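You operate a simulated robot arm through the tools that you are given. There is no shell and no other tool.

You run a simulated robot arm. Do the job below in one go: nothing can be reset, and whatever is moved stays where it is left.

Task
Swap the brown split sleeve on the fuel tube for the orange one and clamp it.
Fine: brown sleeve in the white ledge tray; orange sleeve pressed on, sleeve band slid over it, band wing tight.

It is judged by the outcome, as a careful person would: the job done as asked, and still so three seconds after it is handed in. It fails if anything else is knocked over, pushed out of place, dropped, spilled or broken.

Robot
A 6-joint arm with a two-finger parallel gripper, fixed in place. Base frame: the origin is at the foot of the arm, x ahead of it, y to its left, z up. Lengths are in mm, angles in rad, forces in N, time in s.
With the tool pointing down near the work surface it reaches from about 340 to 860 mm from the base axis. Its first joint turns from -2.007 to 2.007 rad. Payload 3.43 kg.
The TCP is the grasp point between the finger pads, 34 mm short of the fingertips. In the tool frame z runs along the fingers and y along their closing line. The gripper opens to 128 mm. The fingers are 24 mm wide and 12 mm thick; the gripper's body (48 by 130 mm) begins 96 mm behind the TCP.
Orientation is that of the tool frame in the base frame, as a unit quaternion [w, x, y, z]. With the fingers straight down and closing along the base's y, the tool's x points along the base's -x, its y along +y and its z along -z.

Tools
- The arm moves only by the tool send_rows. Its argument "commands" is text: rows parted by semicolons, each of 7 numbers parted by spaces: the turn, a rotation vector about the tool's x, y, z in rad, then the shift along the tool's x, y, z in mm, then the finger opening in mm, from 0 to 128. In form: wx wy wz tx ty tz jaw; .... A call has 1 to 20 rows; each row is the pose to reach, as a shift and turn from the pose commanded when the call began, along the tool's axes at that moment. A row lasts 0.2 s, in which the tool goes at most 50 mm and 0.15 rad; a call with a longer step from one row to the next is refused whole, and so is a gripper value outside its range. A pose out of reach is approached as far as the arm can. The call stops where the force on the tool passes 50 N (or 10 N more than at its start, if that is more) or the arm is blocked; 0.2 s more then pass. Each finger travels about 108 mm/s and halts on what it meets, pressing with about 32 N; the grip force reading is that of the motor and also rises with nothing between the fingers. The clock runs only during rows and for 0.2 s after the last one: add rows that repeat a pose to give the fingers time. The reply holds the time, the measured pose of the TCP, the force on the tool along the base axes, the opening and the grip force, in the units named above and with some noise, with the torque about the TCP (base axes, N m) and any sound that the robot's microphone picked up, and new pictures: "show" is both (left out), scene, wrist or none.
- Cameras (640 x 400 px; columns grow to the right, rows downward): "scene" is fixed at [51.7, -503.9, 1642.2]; the picture's right is [0.61, -0.79, 0.00], its down [-0.41, -0.31, -0.86] and it looks along [0.68, 0.52, -0.51] (base axes); focal length 337 px, centre (320, 200). "wrist" rides on the gripper at [76, -11, -160] in the tool frame; the picture's right is [0.15, 0.99, 0.00], its down [-0.88, 0.13, -0.46] and it looks along [-0.45, 0.07, 0.89] (tool axes); focal length 234 px, centre (320, 200). There is no depth. A picture from a camera that has moved, and an enlarged one, comes with that camera's place and axes in the base frame and with its lens. The place of the scene camera against the robot may be out by one fixed shift of up to 25 mm in any direction.
- lift_body(by): slides the trunk up (or, below 0, down) by that many mm; the arm rides with it, the base frame stays. It gives what a move gives, with no picture.
- enlarge(camera, box): a new picture of the part [left, top, right, bottom] of that camera's present view, enlarged. No time passes.
- hand_in(): hands the job in; it is judged then, once.

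Nothing tells you positions but the pictures and the camera data. Unless the task says otherwise, let go and move clear before handing in.

The tools are called as a command line: name --argument value ..., lists and objects as JSON in quotes. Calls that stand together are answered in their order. send_rows: Moves the arm, as the interface text tells. Its arguments: {"type":"object","properties":{"commands":{"type":"string"},"show":{"type":"string","enum":["both","scene","wrist","none"]}},"required":["commands"]} The other tools are called the same way: lift_body (by) slides the trunk up or down; enlarge (camera, box) takes an enlarged picture of a part of a camera's view; hand_in () hands the job in.

At the start:

```text
time: 0.0
position: [450.0, 168.7, 1263.6]
orientation: [0.0, 0.0, 1.0, 0.001]
ft_force: [0.8, -0.3, 1.0]
moment: [0.02, 0.0, -0.01]
opening: 127.9
grip_force: 0.1
trunk travel left (down, up): [-700.0, 90.0]
```

scene: 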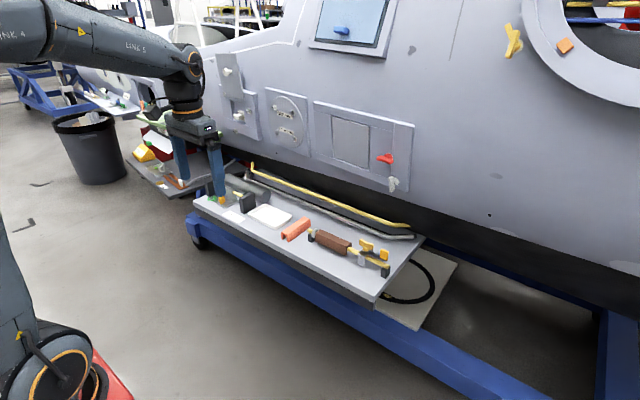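
wrist: 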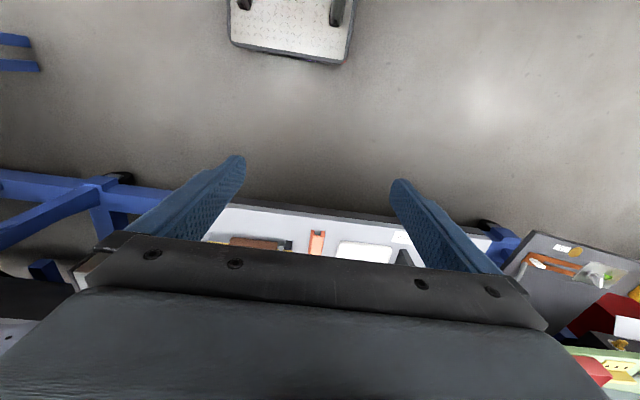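

I see a ledge with a white tray, an orange sleeve, and a brown sleeve on a tube with yellow wing-like parts. I'll look closer before moving.

enlarge --camera "scene" --box '[190, 160, 430, 310]'

enlarge --camera "scene" --box '[290, 210, 410, 285]'

enlarge --camera "wrist" --box '[180, 190, 500, 300]'

```text
2.67 times, centred on (310, 235) of scene
camera zoom: at [51.7, -503.9, 1642.2], right [0.61, -0.79, 0.0], down [-0.41, -0.31, -0.86], along [0.68, 0.52, -0.51], focal length 899 px, centre (347, 107)
```

zoom: 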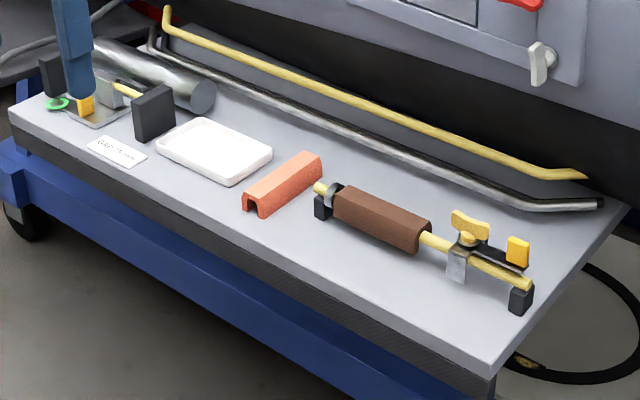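

```text
5.33 times, centred on (350, 248) of scene
camera zoom: at [51.7, -503.9, 1642.2], right [0.61, -0.79, 0.0], down [-0.41, -0.31, -0.86], along [0.68, 0.52, -0.51], focal length 1797 px, centre (160, -53)
```

zoom: 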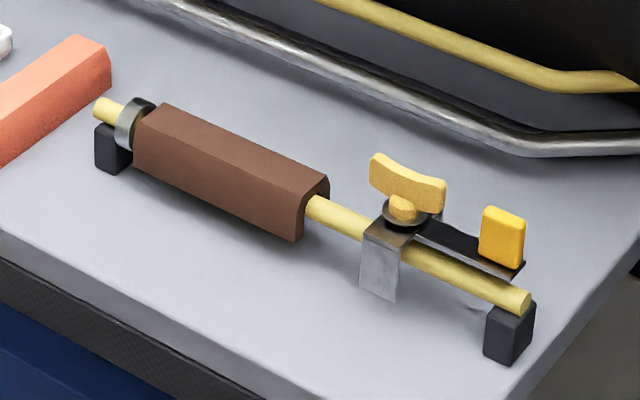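

```text
2.00 times, centred on (340, 245) of wrist
camera zoom: at [373.6, 158.4, 1423.2], right [-0.15, 0.99, 0.0], down [0.88, 0.13, 0.46], along [0.45, 0.07, -0.89], focal length 468 px, centre (280, 110)
```

zoom: 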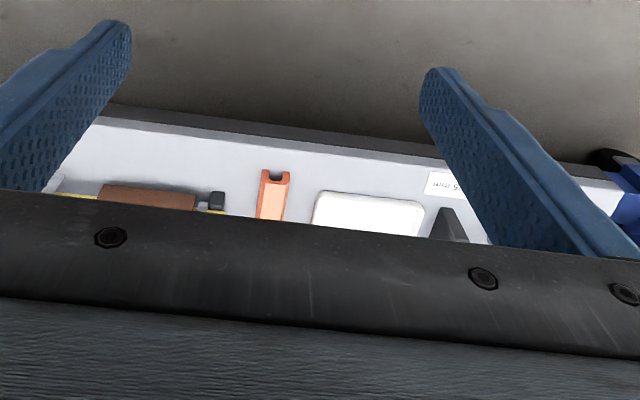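

The ledge runs along base y. The tube with the brown sleeve is at roughly x≈840, with the orange sleeve and white tray to its left. I'll move forward to see it better with the wrist camera.

send_rows --commands "0 0 0 -30 -24 10 128; 0 0 0 -60 -48 20 128; 0 0 0 -90 -72 30 128; 0 0 0 -120 -96 40 128; 0 0 0 -150 -120 50 128; 0 0 0 -150 -120 50 128"

```text
time: 1.4
position: [599.5, 48.4, 1216.2]
orientation: [0.001, 0.001, 1.0, 0.0]
ft_force: [-0.2, -0.3, -0.2]
moment: [0.0, -0.02, 0.02]
opening: 128.0
grip_force: 0.1
trunk travel left (down, up): [-700.0, 90.0]
camera wrist: at [523.5, 36.0, 1374.4], right [-0.15, 0.99, 0.0], down [0.88, 0.13, 0.46], along [0.45, 0.07, -0.89], focal length 234 px, centre (320, 200)
```

scene: 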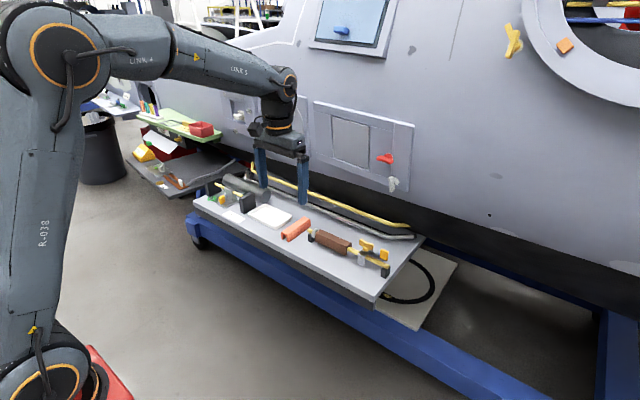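
wrist: 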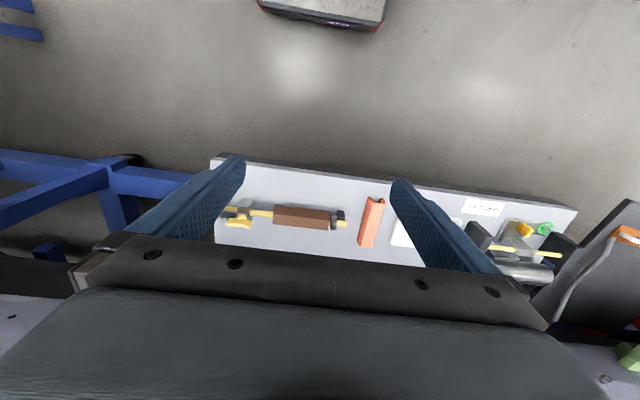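

enlarge --camera "wrist" --box '[200, 150, 360, 250]'

enlarge --camera "wrist" --box '[340, 170, 500, 270]'

```text
4.00 times, centred on (280, 200) of wrist
camera zoom: at [523.5, 36.0, 1374.4], right [-0.15, 0.99, 0.0], down [0.88, 0.13, 0.46], along [0.45, 0.07, -0.89], focal length 937 px, centre (480, 200)
```

zoom: 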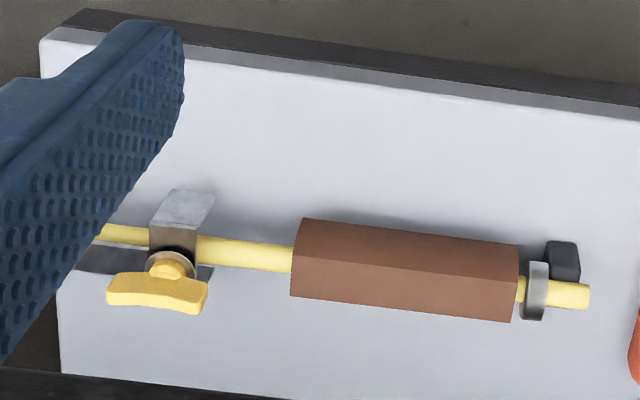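

```text
4.00 times, centred on (420, 220) of wrist
camera zoom: at [523.5, 36.0, 1374.4], right [-0.15, 0.99, 0.0], down [0.88, 0.13, 0.46], along [0.45, 0.07, -0.89], focal length 937 px, centre (-80, 120)
```

zoom: 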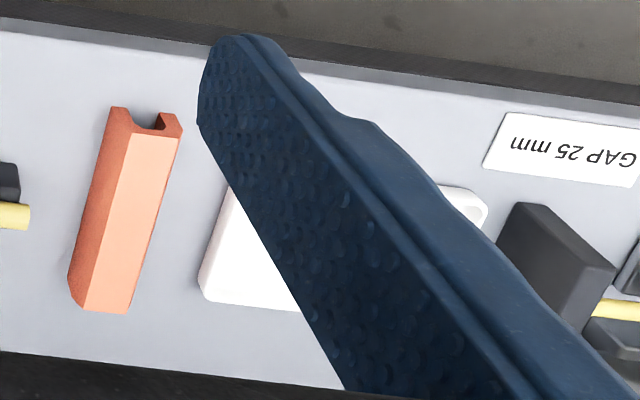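

The tube runs along y at roughly x≈830 with the brown sleeve near its +y end. I'll lower the trunk for a closer look, with the tool still in front of the ledge.

lift_body --by -200

send_rows --commands "0 0 0 0 0 0 128"

```text
time: 3.6
position: [598.5, 49.4, 1013.9]
orientation: [0.0, 0.0, 1.0, 0.0]
ft_force: [0.9, 0.4, -0.1]
moment: [0.01, -0.02, 0.01]
opening: 128.1
grip_force: 0.1
trunk travel left (down, up): [-500.0, 290.0]
```

```text
time: 4.0
position: [599.5, 48.8, 1013.4]
orientation: [0.0, 0.0, 1.0, 0.0]
ft_force: [-0.5, -0.9, -0.1]
moment: [0.0, 0.01, 0.01]
opening: 128.0
grip_force: 0.1
trunk travel left (down, up): [-500.0, 290.0]
camera wrist: at [523.6, 38.3, 1173.2], right [-0.15, 0.99, 0.0], down [0.88, 0.13, 0.46], along [0.45, 0.07, -0.89], focal length 234 px, centre (320, 200)
```

scene: 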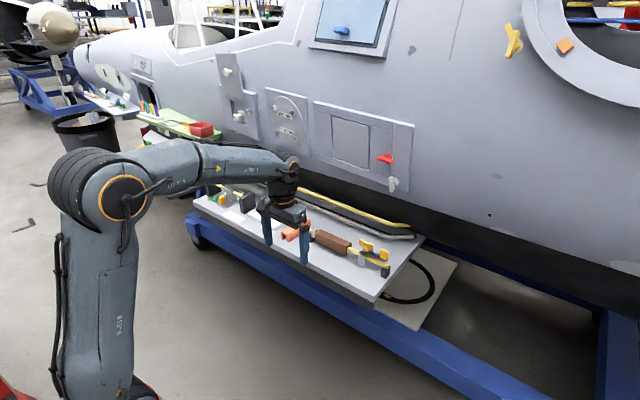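
wrist: 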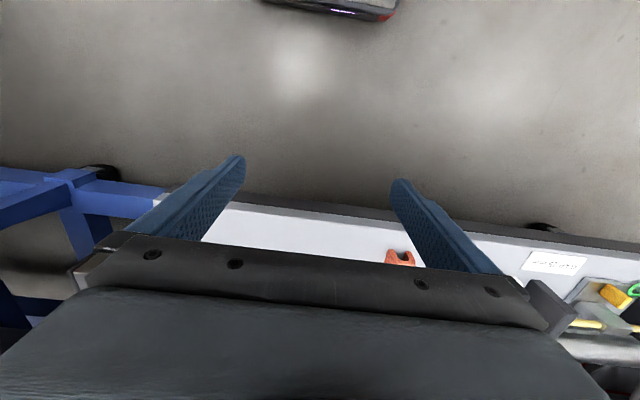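

I'll rotate the tool 90° so the fingers close across the tube (along x) and the camera looks along it. I'm also raising a bit for clearance.

send_rows --commands "0 0 0.14 -10 5 -10 128; 0 0 0.28 -20 10 -20 128; 0 0 0.42 -30 15 -30 128; 0 0 0.56 -40 20 -40 128; 0 0 0.70 -50 25 -50 128; 0 0 0.84 -60 30 -50 128; 0 0 0.98 -70 35 -50 128; 0 0 1.12 -80 40 -50 128; 0 0 1.26 -90 45 -50 128; 0 0 1.40 -100 50 -50 128; 0 0 1.5 -110 50 -50 128; 0 0 1.5708 -120 50 -50 128; 0 0 1.5708 -120 50 -50 128"

```text
time: 6.8
position: [719.4, 100.2, 1064.4]
orientation: [0.0, 0.708, 0.706, 0.0]
ft_force: [0.1, 0.7, 0.3]
moment: [-0.01, 0.03, 0.0]
opening: 128.1
grip_force: 0.0
trunk travel left (down, up): [-500.0, 290.0]
camera wrist: at [708.5, 174.7, 1224.0], right [0.99, 0.15, 0.0], down [0.13, -0.88, 0.46], along [0.07, -0.45, -0.89], focal length 234 px, centre (320, 200)
```

scene: 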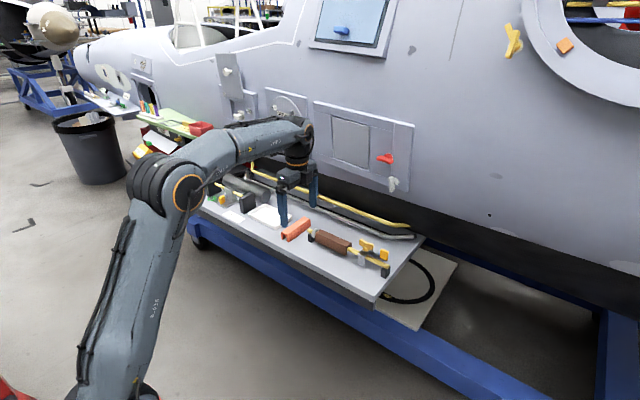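
wrist: 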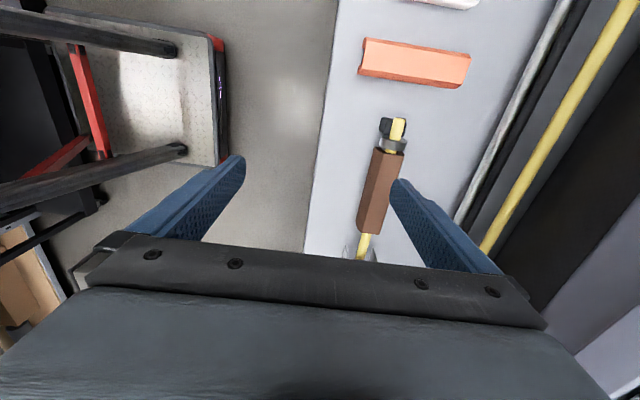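

enlarge --camera "wrist" --box '[320, 90, 480, 190]'

enlarge --camera "wrist" --box '[320, 0, 480, 100]'

enlarge --camera "wrist" --box '[300, 170, 460, 270]'

```text
4.00 times, centred on (400, 140) of wrist
camera zoom: at [708.5, 174.7, 1224.0], right [0.99, 0.15, 0.0], down [0.13, -0.88, 0.46], along [0.07, -0.45, -0.89], focal length 937 px, centre (0, 440)
```

zoom: 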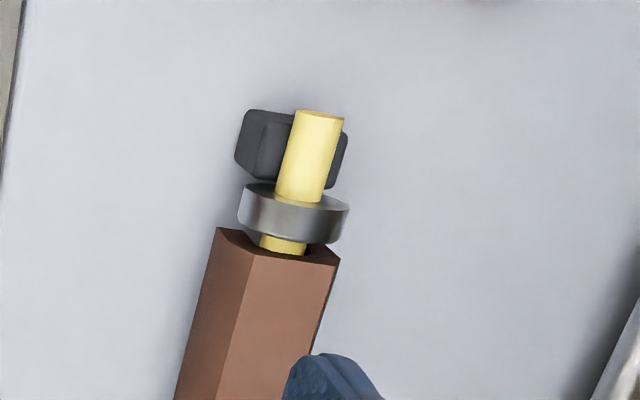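

```text
4.00 times, centred on (400, 50) of wrist
camera zoom: at [708.5, 174.7, 1224.0], right [0.99, 0.15, 0.0], down [0.13, -0.88, 0.46], along [0.07, -0.45, -0.89], focal length 937 px, centre (0, 800)
```

zoom: 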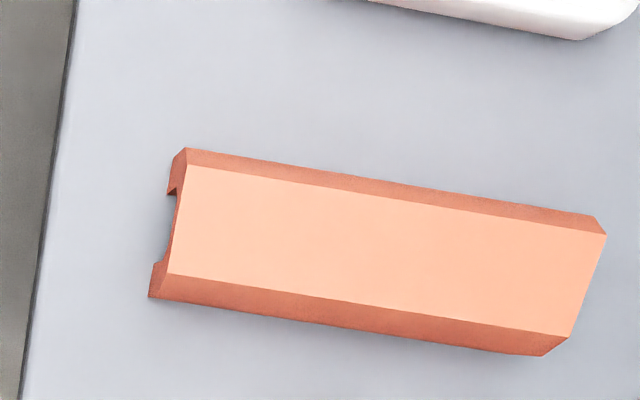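

```text
4.00 times, centred on (380, 220) of wrist
camera zoom: at [708.5, 174.7, 1224.0], right [0.99, 0.15, 0.0], down [0.13, -0.88, 0.46], along [0.07, -0.45, -0.89], focal length 937 px, centre (80, 120)
```

zoom: 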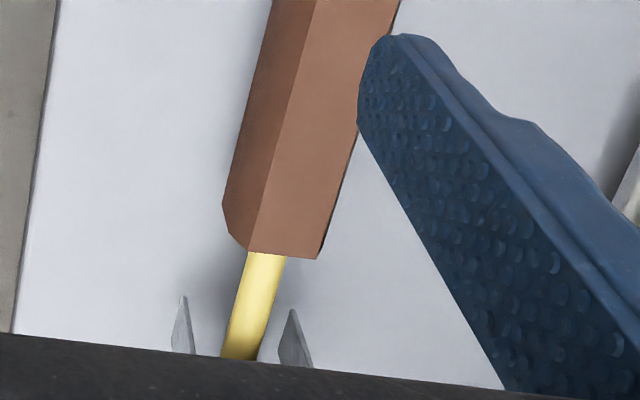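

The sleeves are inverted-U clips, opening downward, on a tube at about x≈815, z≈900. Next I'll look at the band and wing near the −y end of the tube.

send_rows --commands "0 0 0 -40 0 0 128; 0 0 0 -80 0 0 128; 0 0 0 -120 0 0 128; 0 0 0 -160 0 0 128; 0 0 0 -160 0 0 128"

```text
time: 8.0
position: [717.9, -59.5, 1061.7]
orientation: [0.0, 0.707, 0.707, 0.0]
ft_force: [0.0, 0.5, 0.5]
moment: [-0.02, 0.03, 0.01]
opening: 128.1
grip_force: 0.0
trunk travel left (down, up): [-500.0, 290.0]
camera wrist: at [707.6, 16.8, 1221.7], right [0.99, 0.15, 0.0], down [0.13, -0.88, 0.46], along [0.07, -0.45, -0.89], focal length 234 px, centre (320, 200)
```

scene: 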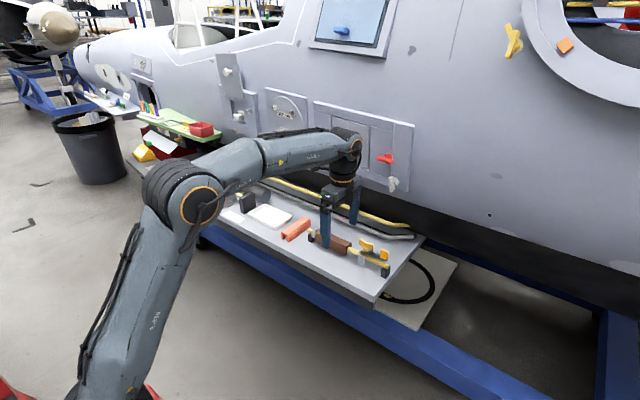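
wrist: 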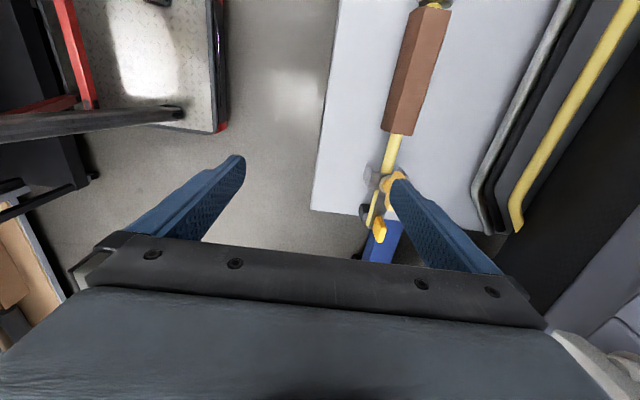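

enlarge --camera "wrist" --box '[330, 150, 450, 225]'

enlarge --camera "wrist" --box '[330, 0, 490, 100]'

enlarge --camera "scene" --box '[345, 230, 400, 285]'

```text
5.33 times, centred on (390, 188) of wrist
camera zoom: at [707.6, 16.8, 1221.7], right [0.99, 0.15, 0.0], down [0.13, -0.88, 0.46], along [0.07, -0.45, -0.89], focal length 1249 px, centre (-53, 267)
```

zoom: 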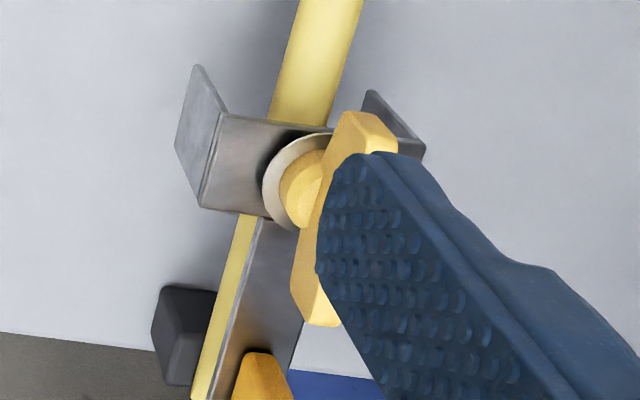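

```text
4.00 times, centred on (410, 50) of wrist
camera zoom: at [707.6, 16.8, 1221.7], right [0.99, 0.15, 0.0], down [0.13, -0.88, 0.46], along [0.07, -0.45, -0.89], focal length 937 px, centre (-40, 800)
```

zoom: 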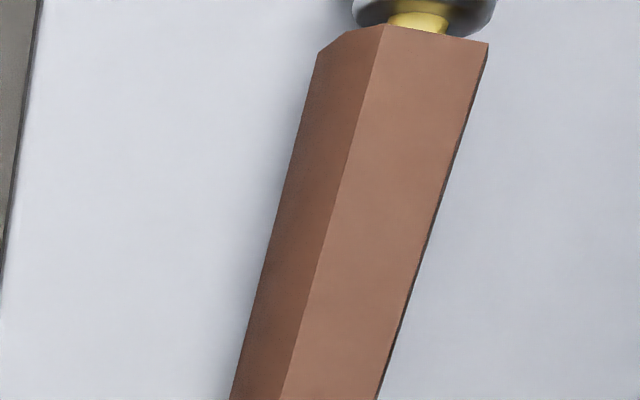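

```text
7.27 times, centred on (372, 258) of scene
camera zoom: at [51.7, -503.9, 1642.2], right [0.61, -0.79, 0.0], down [-0.41, -0.31, -0.86], along [0.68, 0.52, -0.51], focal length 2451 px, centre (-62, -218)
```

zoom: 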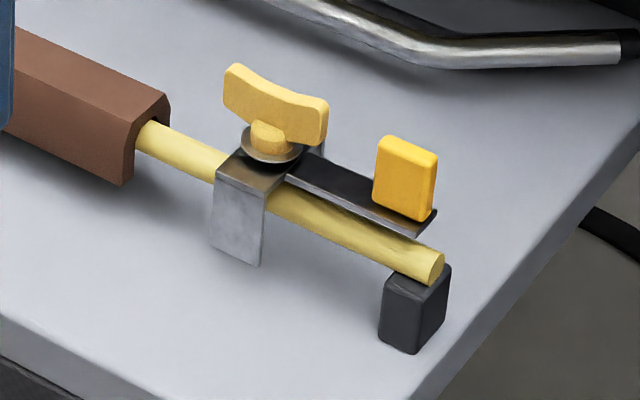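

The band is a sheet-metal saddle with a wing screw on top and a tail with an amber tab, and the brown sleeve spans y≈−31 to 102 at x≈822. I'll hover over the brown sleeve's centre with the jaws partly closed.

send_rows --commands "0 0 0 35 0 20 110; 0 0 0 70 0 40 90; 0 0 0 95 0 55 80; 0 0 0 95 35 55 80; 0 0 0 95 70 55 80; 0 0 0 95 104 55 80; 0 0 0 95 104 55 80"

```text
time: 9.6
position: [824.8, 38.4, 1009.7]
orientation: [0.001, 0.707, 0.707, 0.001]
ft_force: [0.8, 0.5, 0.1]
moment: [0.01, 0.0, 0.0]
opening: 80.1
grip_force: 0.1
trunk travel left (down, up): [-500.0, 290.0]
camera wrist: at [812.6, 114.7, 1169.7], right [0.99, 0.15, 0.0], down [0.13, -0.88, 0.46], along [0.07, -0.45, -0.89], focal length 234 px, centre (320, 200)
```

scene: 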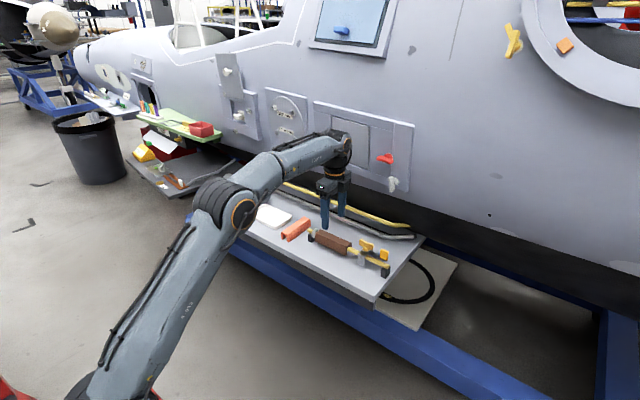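
wrist: 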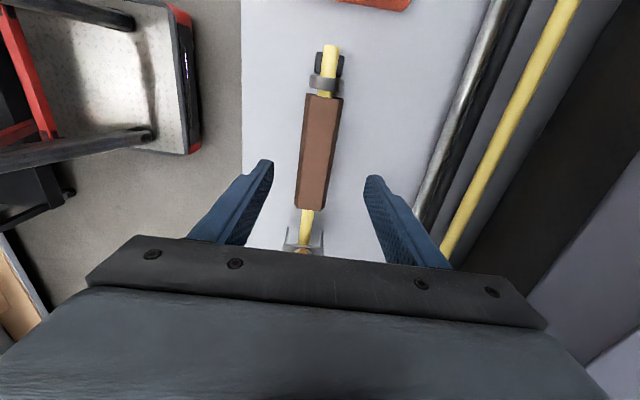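

enlarge --camera "wrist" --box '[240, 80, 400, 180]'

enlarge --camera "wrist" --box '[240, 160, 400, 260]'

enlarge --camera "wrist" --box '[280, 30, 380, 110]'

```text
4.00 times, centred on (320, 130) of wrist
camera zoom: at [812.6, 114.7, 1169.7], right [0.99, 0.15, 0.0], down [0.13, -0.88, 0.46], along [0.07, -0.45, -0.89], focal length 937 px, centre (320, 480)
```

zoom: 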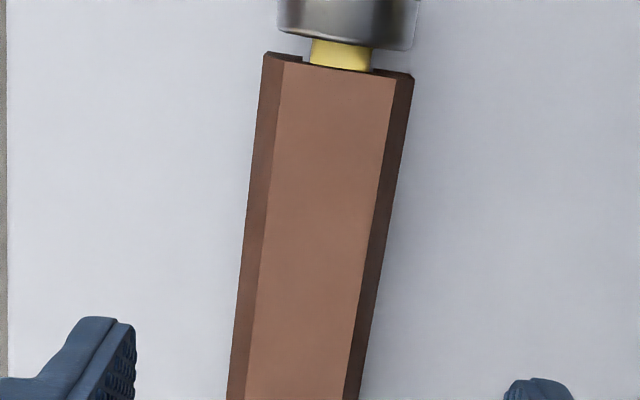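

```text
4.00 times, centred on (320, 210) of wrist
camera zoom: at [812.6, 114.7, 1169.7], right [0.99, 0.15, 0.0], down [0.13, -0.88, 0.46], along [0.07, -0.45, -0.89], focal length 937 px, centre (320, 160)
```

zoom: 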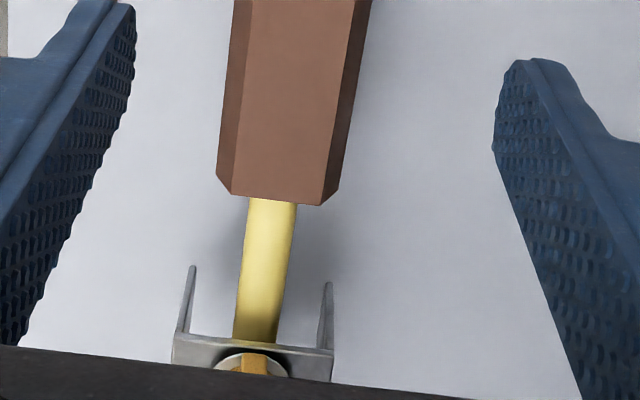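

```text
5.00 times, centred on (330, 70) of wrist
camera zoom: at [812.6, 114.7, 1169.7], right [0.99, 0.15, 0.0], down [0.13, -0.88, 0.46], along [0.07, -0.45, -0.89], focal length 1171 px, centre (270, 850)
```

zoom: 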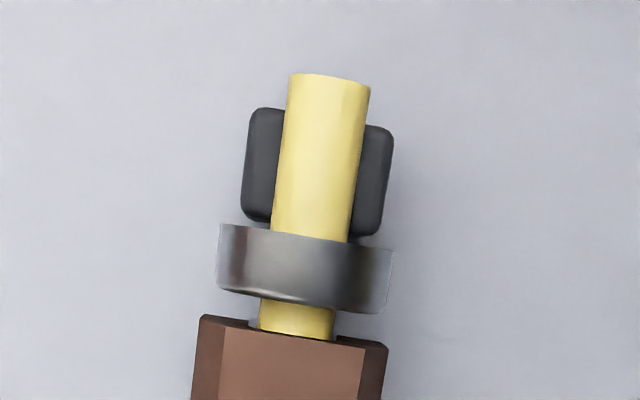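

The brown sleeve is centred about 3 mm off my TCP in x and y, with its top at z≈914. I'll correct that, descend so the pads straddle it, and check before closing.

send_rows --commands "0 0 0 -3.5 -2.6 30 80; 0 0 0 -3.5 -2.6 60 80; 0 0 0 -3.5 -2.6 85 80; 0 0 0 -3.5 -2.6 108 80; 0 0 0 -3.5 -2.6 108 80"

```text
time: 10.8
position: [821.5, 32.7, 903.2]
orientation: [0.0, 0.707, 0.707, 0.0]
ft_force: [-0.2, -0.3, 0.3]
moment: [0.03, 0.01, 0.01]
opening: 80.0
grip_force: 0.1
trunk travel left (down, up): [-500.0, 290.0]
camera wrist: at [809.4, 109.2, 1061.5], right [0.99, 0.15, 0.0], down [0.13, -0.88, 0.46], along [0.07, -0.45, -0.89], focal length 234 px, centre (320, 200)
```

scene: 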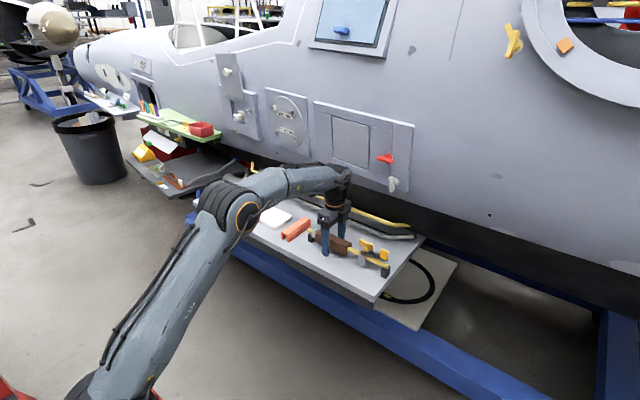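
wrist: 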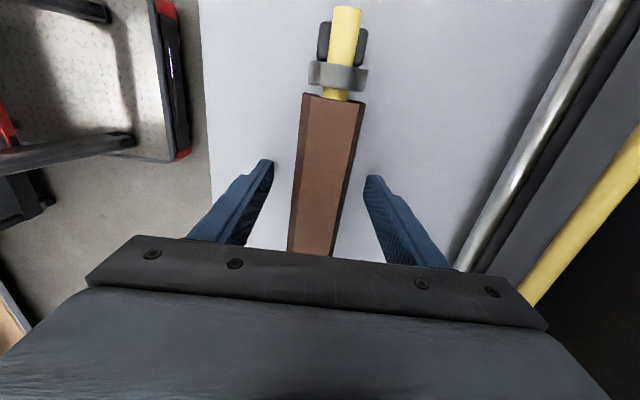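

enlarge --camera "scene" --box '[290, 190, 400, 280]'

enlarge --camera "wrist" --box '[240, 0, 400, 100]'

enlarge --camera "wrist" --box '[240, 150, 400, 250]'

```text
4.44 times, centred on (345, 235) of scene
camera zoom: at [51.7, -503.9, 1642.2], right [0.61, -0.79, 0.0], down [-0.41, -0.31, -0.86], along [0.68, 0.52, -0.51], focal length 1498 px, centre (209, 44)
```

zoom: 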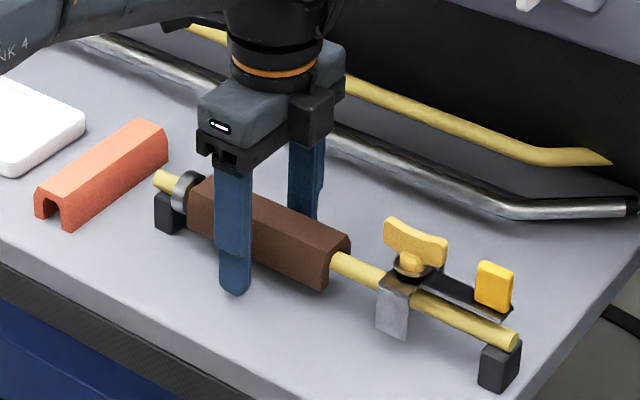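

```text
4.00 times, centred on (320, 50) of wrist
camera zoom: at [809.4, 109.2, 1061.5], right [0.99, 0.15, 0.0], down [0.13, -0.88, 0.46], along [0.07, -0.45, -0.89], focal length 937 px, centre (320, 800)
```

zoom: 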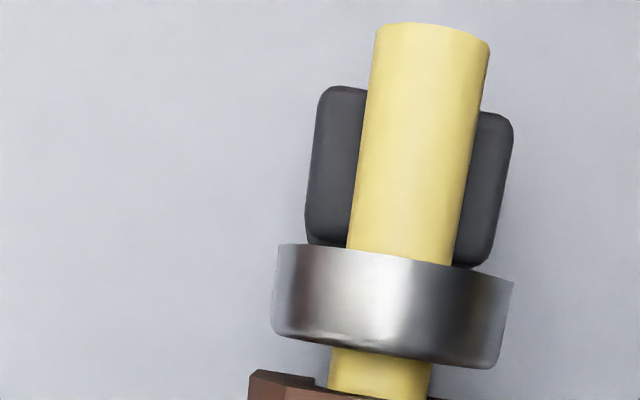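

```text
4.00 times, centred on (320, 200) of wrist
camera zoom: at [809.4, 109.2, 1061.5], right [0.99, 0.15, 0.0], down [0.13, -0.88, 0.46], along [0.07, -0.45, -0.89], focal length 937 px, centre (320, 200)
```

zoom: 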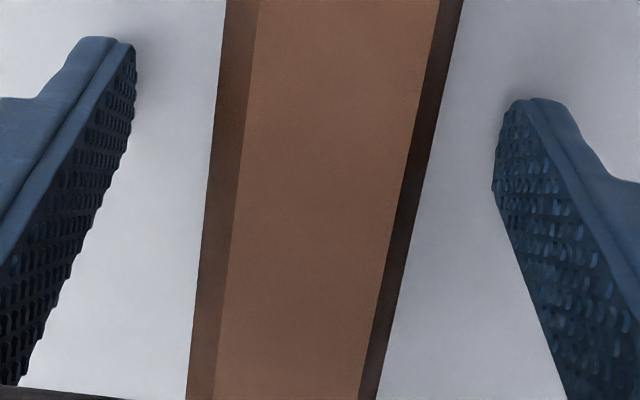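

The pads straddle the sleeve with clearance at the ledge. Closing now to grip it.

send_rows --commands "0 0 0 0 0 0 60; 0 0 0 0 0 0 46; 0 0 0 0 0 0 30; 0 0 0 0 0 0 20; 0 0 0 0 0 0 20" --show "wrist"

```text
time: 12.0
position: [820.8, 33.4, 902.8]
orientation: [0.0, 0.707, 0.707, -0.001]
ft_force: [-9.0, -0.6, -0.2]
moment: [0.06, 0.16, -0.02]
opening: 39.3
grip_force: 31.5
trunk travel left (down, up): [-500.0, 290.0]
camera wrist: at [808.9, 109.2, 1061.7], right [0.99, 0.15, 0.0], down [0.13, -0.88, 0.46], along [0.07, -0.45, -0.89], focal length 234 px, centre (320, 200)
```

wrist: 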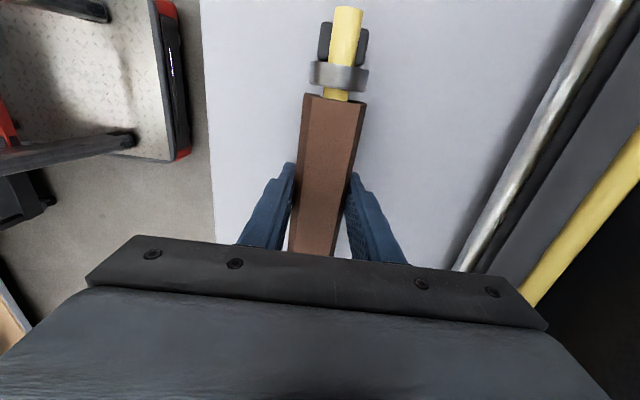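

It's gripped at 39 mm, with a small side load meaning I'm about 1 mm too far in +x. I'll relieve that and pull up gently.

send_rows --commands "0 0 0 0 -1 0 20; 0 0 0 0 -1 -2 20; 0 0 0 0 -1 -4 20; 0 0 0 0 -1 -6 20; 0 0 0 0 -1 -8 20; 0 0 0 0 -1 -11 20; 0 0 0 0 -1 -14 20; 0 0 0 0 -1 -18 20; 0 0 0 0 -1 -22 20"

```text
time: 14.0
position: [820.3, 31.7, 923.9]
orientation: [-0.001, 0.707, 0.707, 0.0]
ft_force: [0.2, -0.1, -1.3]
moment: [0.02, -0.02, -0.01]
opening: 39.3
grip_force: 32.1
trunk travel left (down, up): [-500.0, 290.0]
camera wrist: at [808.6, 107.6, 1082.3], right [0.99, 0.15, 0.0], down [0.13, -0.88, 0.46], along [0.07, -0.45, -0.89], focal length 234 px, centre (320, 200)
```

scene: 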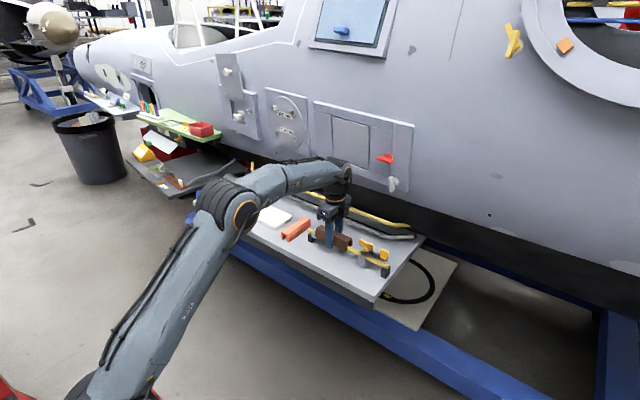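
wrist: 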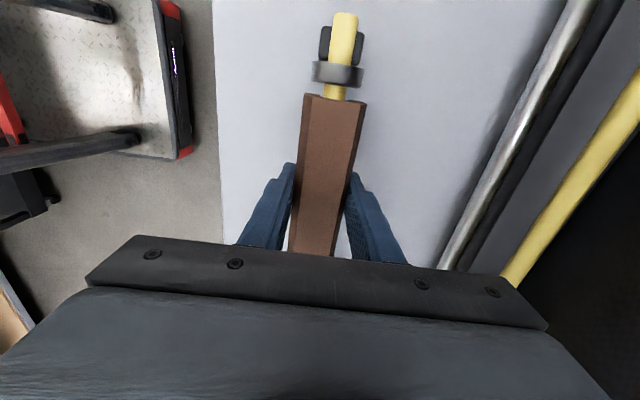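

The sleeve came off cleanly. I'll raise it and carry it toward the tray (about x 785–885, y 280–440) to see how far the arm reaches.

send_rows --commands "0 0 0 0 0 -30 20; 0 0 0 0 0 -60 20; 0 0 0 20 0 -90 20; 0 0 0 60 -5 -90 20; 0 0 0 100 -10 -90 20; 0 0 0 140 -15 -90 20; 0 0 0 180 -20 -90 20; 0 0 0 220 -20 -90 20; 0 0 0 220 -20 -90 20"

```text
time: 16.0
position: [797.0, 250.7, 1011.8]
orientation: [0.0, 0.707, 0.707, -0.001]
ft_force: [-0.6, 0.2, -1.1]
moment: [0.01, -0.03, -0.02]
opening: 39.5
grip_force: 32.3
trunk travel left (down, up): [-500.0, 290.0]
camera wrist: at [786.0, 327.5, 1170.5], right [0.99, 0.15, 0.0], down [0.13, -0.88, 0.46], along [0.07, -0.45, -0.89], focal length 234 px, centre (320, 200)
```

scene: 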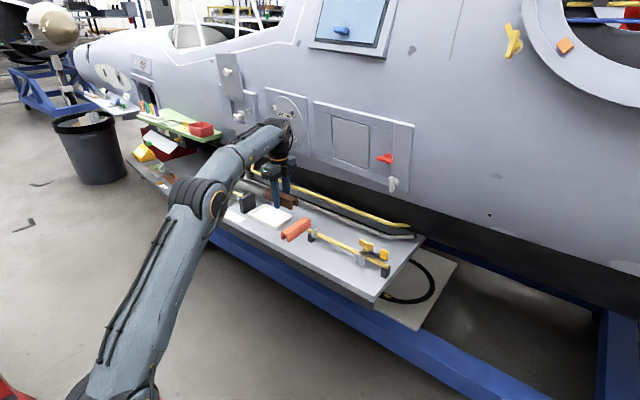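
wrist: 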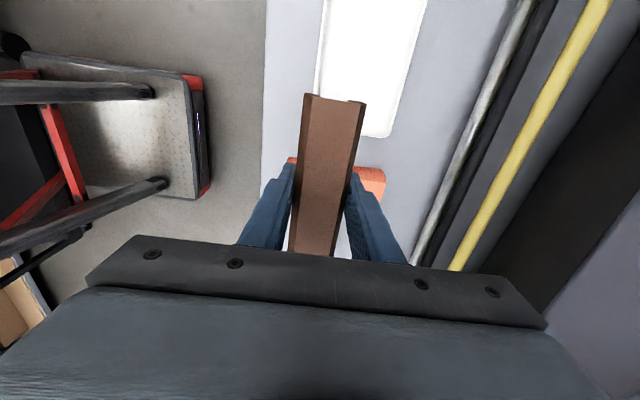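

enlarge --camera "wrist" --box '[260, 0, 460, 145]'

enlarge --camera "scene" --box '[220, 150, 340, 250]'

```text
2.76 times, centred on (360, 72) of wrist
camera zoom: at [786.0, 327.5, 1170.5], right [0.99, 0.15, 0.0], down [0.13, -0.88, 0.46], along [0.07, -0.45, -0.89], focal length 646 px, centre (210, 552)
```

zoom: 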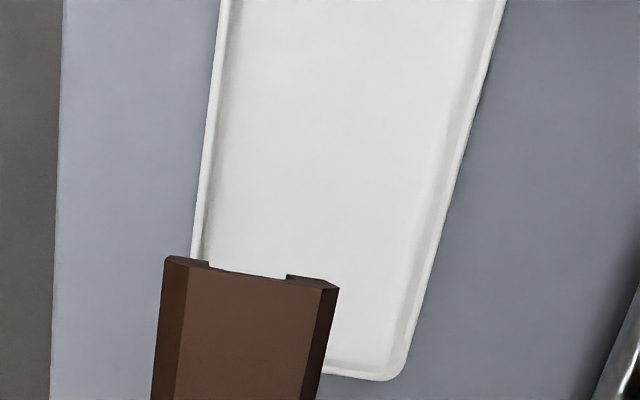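

```text
4.00 times, centred on (280, 200) of scene
camera zoom: at [51.7, -503.9, 1642.2], right [0.61, -0.79, 0.0], down [-0.41, -0.31, -0.86], along [0.68, 0.52, -0.51], focal length 1348 px, centre (480, 200)
```

zoom: 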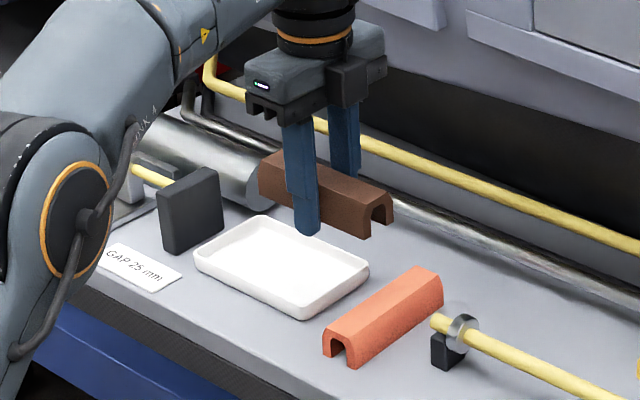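

The tray's outer rim spans about x 781–886, y 276–440. I'll go further toward its centre and see what pose is actually reached.

send_rows --commands "0 0 0 35 5 0 20; 0 0 0 70 10 0 20; 0 0 0 105 15 0 20; 0 0 0 105 25 0 20; 0 0 0 105 36 0 20; 0 0 0 105 36 0 20"

```text
time: 17.4
position: [801.7, 344.0, 1000.3]
orientation: [0.0, 0.707, 0.707, 0.0]
ft_force: [0.0, -0.1, -0.6]
moment: [0.0, -0.01, -0.01]
opening: 39.5
grip_force: 31.6
out of reach, approached as far as the arm can: row 3, 4, 5, 6
trunk travel left (down, up): [-500.0, 290.0]
camera wrist: at [790.8, 419.7, 1159.6], right [0.99, 0.15, 0.0], down [0.13, -0.88, 0.46], along [0.07, -0.45, -0.89], focal length 234 px, centre (320, 200)
```

scene: 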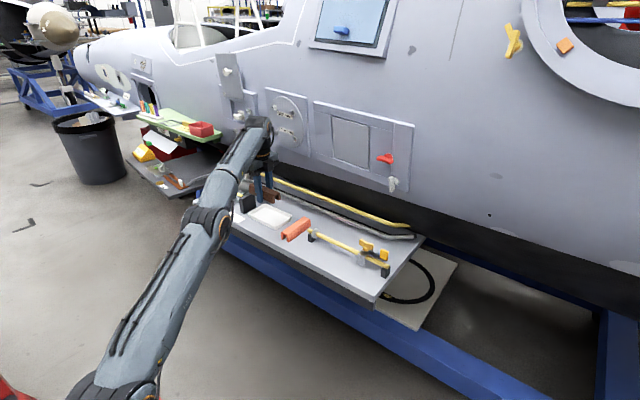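
wrist: 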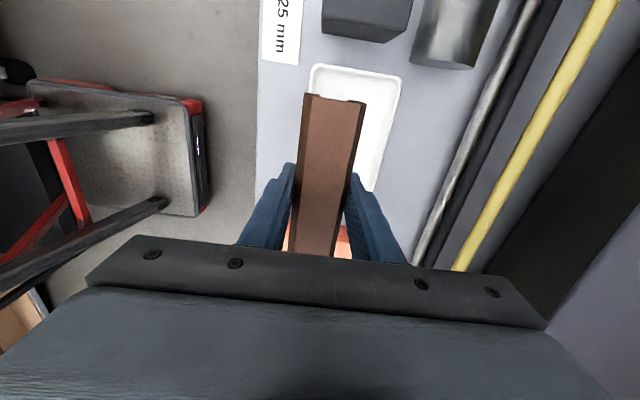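

Fully stretched, the arm stops at about (802, 344), because the shoulder is low relative to the wrist. I'll retract, raise the trunk and lower the arm to gain horizontal reach.

send_rows --commands "0 0 0 -20 -40 0 20; 0 0 0 -40 -80 0 20; 0 0 0 -60 -100 0 20; 0 0 0 -60 -100 0 20" --show "none"

lift_body --by 150

```text
time: 18.4
position: [703.0, 284.0, 1001.3]
orientation: [0.0, 0.707, 0.707, 0.001]
ft_force: [-0.5, 0.8, -1.0]
moment: [-0.03, 0.03, -0.03]
opening: 39.6
grip_force: 32.0
trunk travel left (down, up): [-500.0, 290.0]
```

```text
time: 20.1
position: [702.2, 283.0, 1152.9]
orientation: [0.0, 0.708, 0.707, 0.0]
ft_force: [-0.2, -0.3, -0.7]
moment: [0.02, -0.02, 0.0]
opening: 39.3
grip_force: 31.4
trunk travel left (down, up): [-650.0, 140.0]
```

send_rows --commands "0 0 0 0 0 40 20; 0 0 0 0 0 80 20; 0 0 0 0 0 120 20; 0 0 0 0 0 160 20; 0 0 0 0 0 190 20; 0 0 0 25 40 190 20; 0 0 0 50 80 190 20; 0 0 0 72 110 190 20; 0 0 0 72 131 190 20; 0 0 0 72 131 190 20"

```text
time: 22.3
position: [802.9, 343.3, 962.2]
orientation: [0.0, 0.707, 0.707, 0.001]
ft_force: [-0.8, 0.5, -0.5]
moment: [0.04, 0.01, 0.0]
opening: 39.6
grip_force: 31.7
out of reach, approached as far as the arm can: row 8, 9, 10
trunk travel left (down, up): [-650.0, 140.0]
camera wrist: at [792.2, 419.7, 1120.9], right [0.99, 0.15, 0.0], down [0.13, -0.88, 0.46], along [0.07, -0.45, -0.89], focal length 234 px, centre (320, 200)
```

scene: 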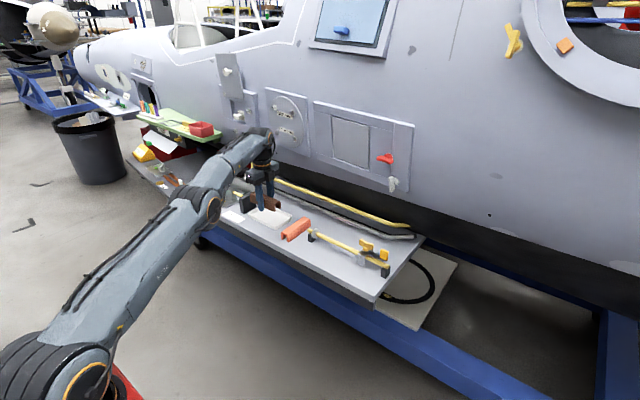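
wrist: 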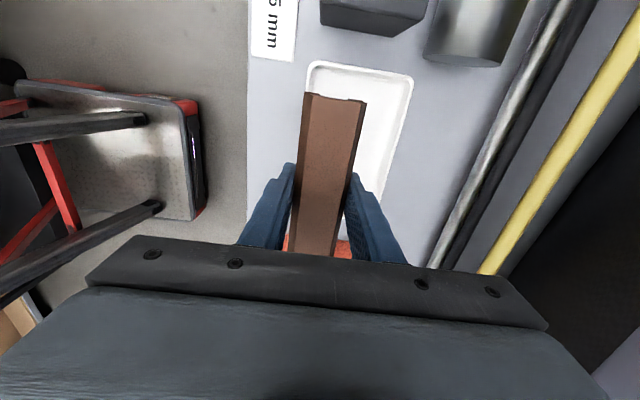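

The reach limit is about 875 mm with the tool vertical, so the tray needs a slight outward tilt. I also want to grip the sleeve higher so it can be set down instead of dropped. I'll retract, go back to trunk −200, and use the tube as a regrasp stand.

send_rows --commands "0 0 0 -20 -33 0 20; 0 0 0 -40 -66 0 20; 0 0 0 -60 -100 0 20; 0 0 0 -60 -100 -45 20; 0 0 0 -60 -100 -90 20; 0 0 0 -60 -100 -135 20; 0 0 0 -60 -100 -175 20; 0 0 0 -60 -100 -175 20" --show "none"

lift_body --by -150

send_rows --commands "0 0 0 -45 10 0 20; 0 0 0 -90 25 0 20; 0 0 0 -135 45 0 20; 0 0 0 -180 70 0 20; 0 0 0 -220 95 0 20; 0 0 0 -250 117 0 20; 0 0 0 -250 117 0 20"

```text
time: 24.1
position: [705.7, 281.4, 1136.6]
orientation: [0.0, 0.707, 0.707, 0.001]
ft_force: [-0.7, -0.3, -0.9]
moment: [-0.01, 0.02, 0.0]
opening: 39.2
grip_force: 32.0
trunk travel left (down, up): [-650.0, 140.0]
```

```text
time: 25.9
position: [703.0, 284.2, 985.0]
orientation: [0.0, 0.707, 0.707, 0.0]
ft_force: [-0.3, -0.2, -0.6]
moment: [0.0, -0.01, 0.01]
opening: 39.5
grip_force: 31.9
trunk travel left (down, up): [-500.0, 290.0]
```

```text
refused: row 4 steps farther than a row can; nothing moved
```

send_rows --commands "0 0 0 -40 10 0 20; 0 0 0 -80 25 0 20; 0 0 0 -120 40 0 20; 0 0 0 -160 60 0 20; 0 0 0 -200 80 0 20; 0 0 0 -235 100 0 20; 0 0 0 -251 117 0 20; 0 0 0 -251 117 0 20"

```text
time: 27.7
position: [818.5, 33.6, 984.4]
orientation: [-0.001, 0.707, 0.707, 0.0]
ft_force: [0.3, -0.4, -0.9]
moment: [0.01, 0.03, -0.02]
opening: 39.2
grip_force: 31.9
trunk travel left (down, up): [-500.0, 290.0]
camera wrist: at [806.8, 110.3, 1143.7], right [0.99, 0.15, 0.0], down [0.13, -0.88, 0.46], along [0.07, -0.45, -0.89], focal length 234 px, centre (320, 200)
```

scene: 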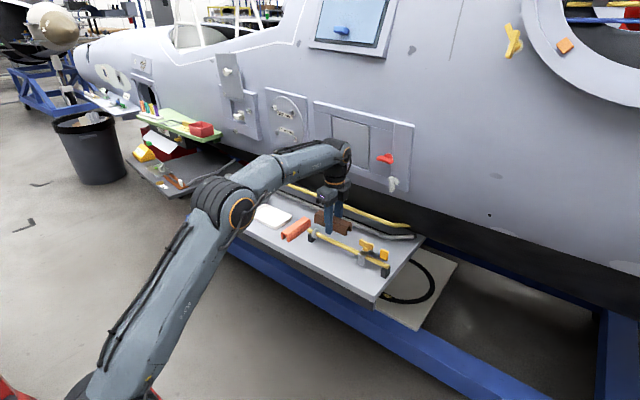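
wrist: 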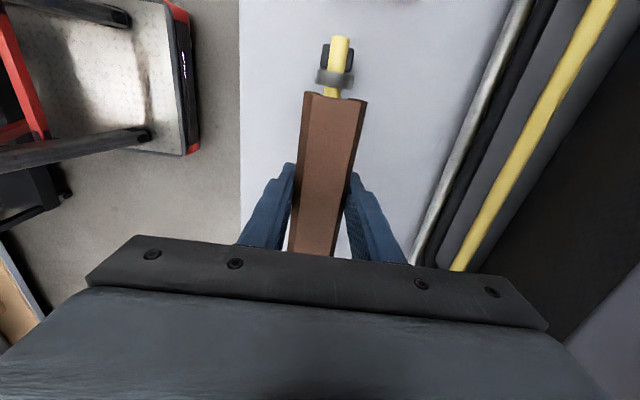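

enlarge --camera "wrist" --box '[285, 25, 385, 105]'

```text
5.00 times, centred on (335, 65) of wrist
camera zoom: at [806.8, 110.3, 1143.7], right [0.99, 0.15, 0.0], down [0.13, -0.88, 0.46], along [0.07, -0.45, -0.89], focal length 1171 px, centre (245, 875)
```

zoom: 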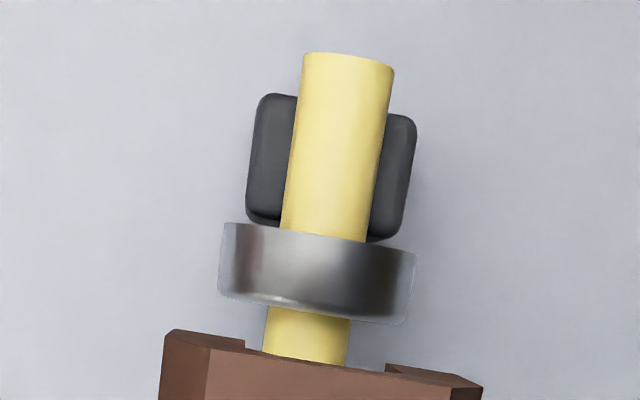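

Tube alignment needs about +1.7 mm in x. I'll lower the sleeve back over the tube so I can regrip it higher.

send_rows --commands "0 0 0 -1 1.7 20 20; 0 0 0 -1 1.7 40 20; 0 0 0 -1 1.7 55 20; 0 0 0 -1 1.7 60 20; 0 0 0 -1 1.7 64 20; 0 0 0 -1 1.7 68 20; 0 0 0 -1 1.7 71 20; 0 0 0 -1 1.7 74 20; 0 0 0 -1 1.7 77 20; 0 0 0 -1 1.7 79 20; 0 0 0 -1 1.7 81 20; 0 0 0 -1 1.7 81 20"

```text
time: 30.3
position: [819.5, 30.4, 903.8]
orientation: [0.002, 0.707, 0.707, 0.0]
ft_force: [-1.3, -3.0, 6.9]
moment: [-0.04, 0.06, 0.0]
opening: 39.3
grip_force: 31.8
trunk travel left (down, up): [-500.0, 290.0]
camera wrist: at [808.4, 106.7, 1063.7], right [0.99, 0.15, 0.0], down [0.13, -0.88, 0.46], along [0.07, -0.45, -0.89], focal length 234 px, centre (320, 200)
```

scene: 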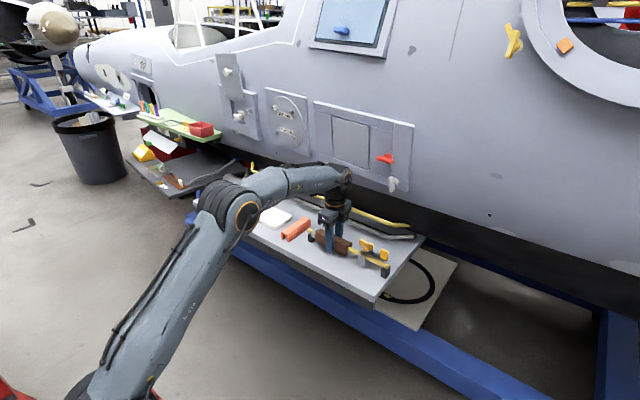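
wrist: 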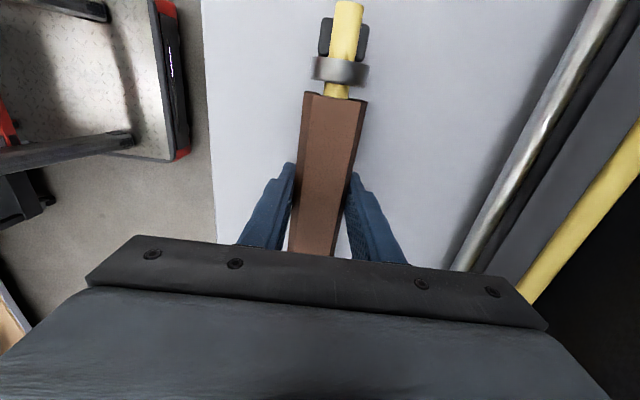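

enlarge --camera "scene" --box '[290, 190, 400, 280]'

send_rows --commands "0 0 0 0 0 0 45; 0 0 0 0 0 0 52; 0 0 0 0 0 -4 56; 0 0 0 0 0 -8 56; 0 0 0 0 0 -11 56; 0 0 0 0 0 -11 56"

```text
4.44 times, centred on (345, 235) of scene
camera zoom: at [51.7, -503.9, 1642.2], right [0.61, -0.79, 0.0], down [-0.41, -0.31, -0.86], along [0.68, 0.52, -0.51], focal length 1498 px, centre (209, 44)
```

zoom: 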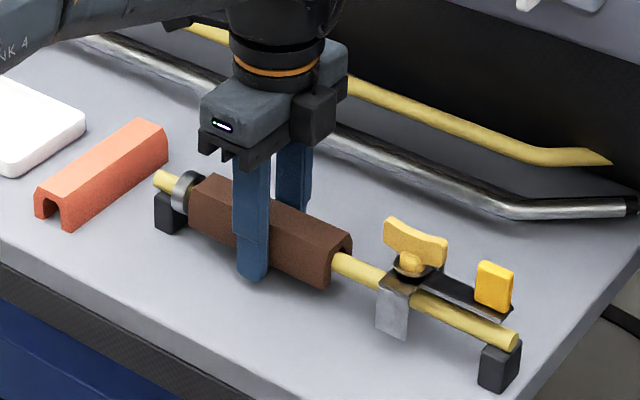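

```text
time: 31.7
position: [821.1, 32.2, 914.7]
orientation: [0.0, 0.707, 0.707, -0.001]
ft_force: [0.3, -0.6, 0.1]
moment: [-0.03, 0.02, -0.05]
opening: 56.0
grip_force: 0.0
trunk travel left (down, up): [-500.0, 290.0]
camera wrist: at [809.0, 107.2, 1074.3], right [0.99, 0.15, 0.0], down [0.13, -0.88, 0.46], along [0.07, -0.45, -0.89], focal length 234 px, centre (320, 200)
```

scene: 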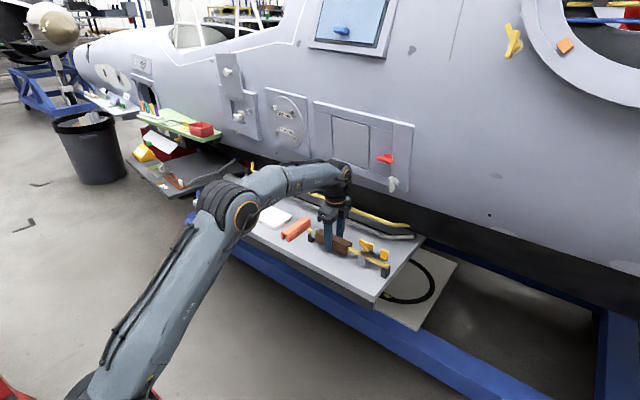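
wrist: 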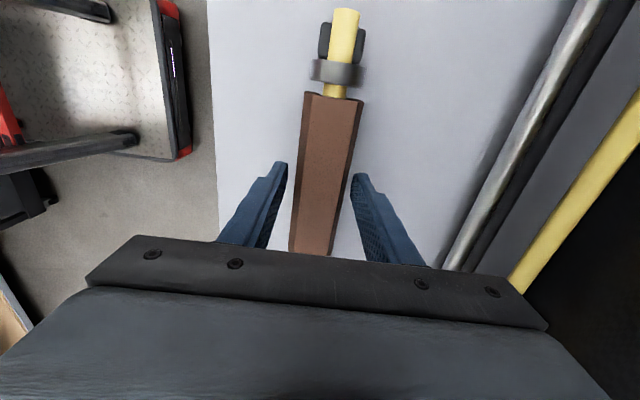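

enlarge --camera "scene" --box '[300, 205, 380, 270]'

```text
6.15 times, centred on (340, 238) of scene
camera zoom: at [51.7, -503.9, 1642.2], right [0.61, -0.79, 0.0], down [-0.41, -0.31, -0.86], along [0.68, 0.52, -0.51], focal length 2074 px, centre (197, -31)
```

zoom: 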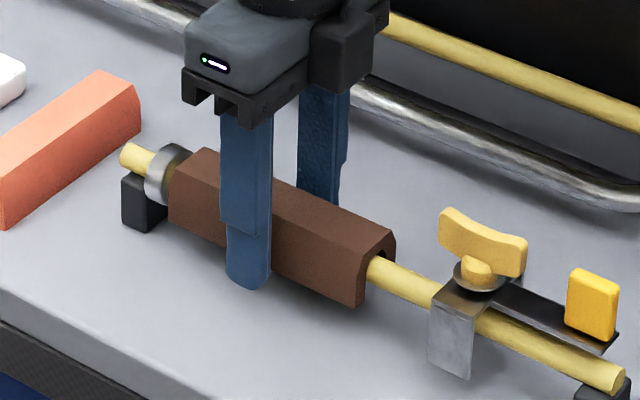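

The tips still sit a few mm below the sleeve's lower edge, so I'll raise 5 mm more, close, and pull off again.

send_rows --commands "0 0 0 0 -0.5 -5 56; 0 0 0 0 -0.5 -5 45; 0 0 0 0 -0.5 -5 30; 0 0 0 0 -0.5 -5 20; 0 0 0 0 -0.5 -5 20; 0 0 0 0 -0.5 -5 20" --show "scene"

```text
time: 33.1
position: [820.0, 30.6, 919.5]
orientation: [0.0, 0.707, 0.707, 0.0]
ft_force: [-6.4, 0.0, -0.2]
moment: [-0.03, 0.17, 0.01]
opening: 39.1
grip_force: 31.9
trunk travel left (down, up): [-500.0, 290.0]
```

scene: 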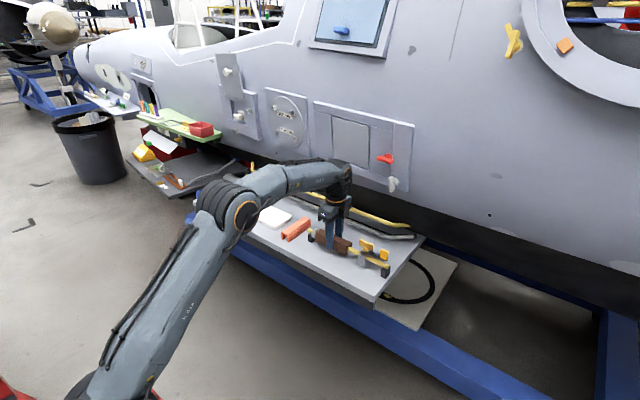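

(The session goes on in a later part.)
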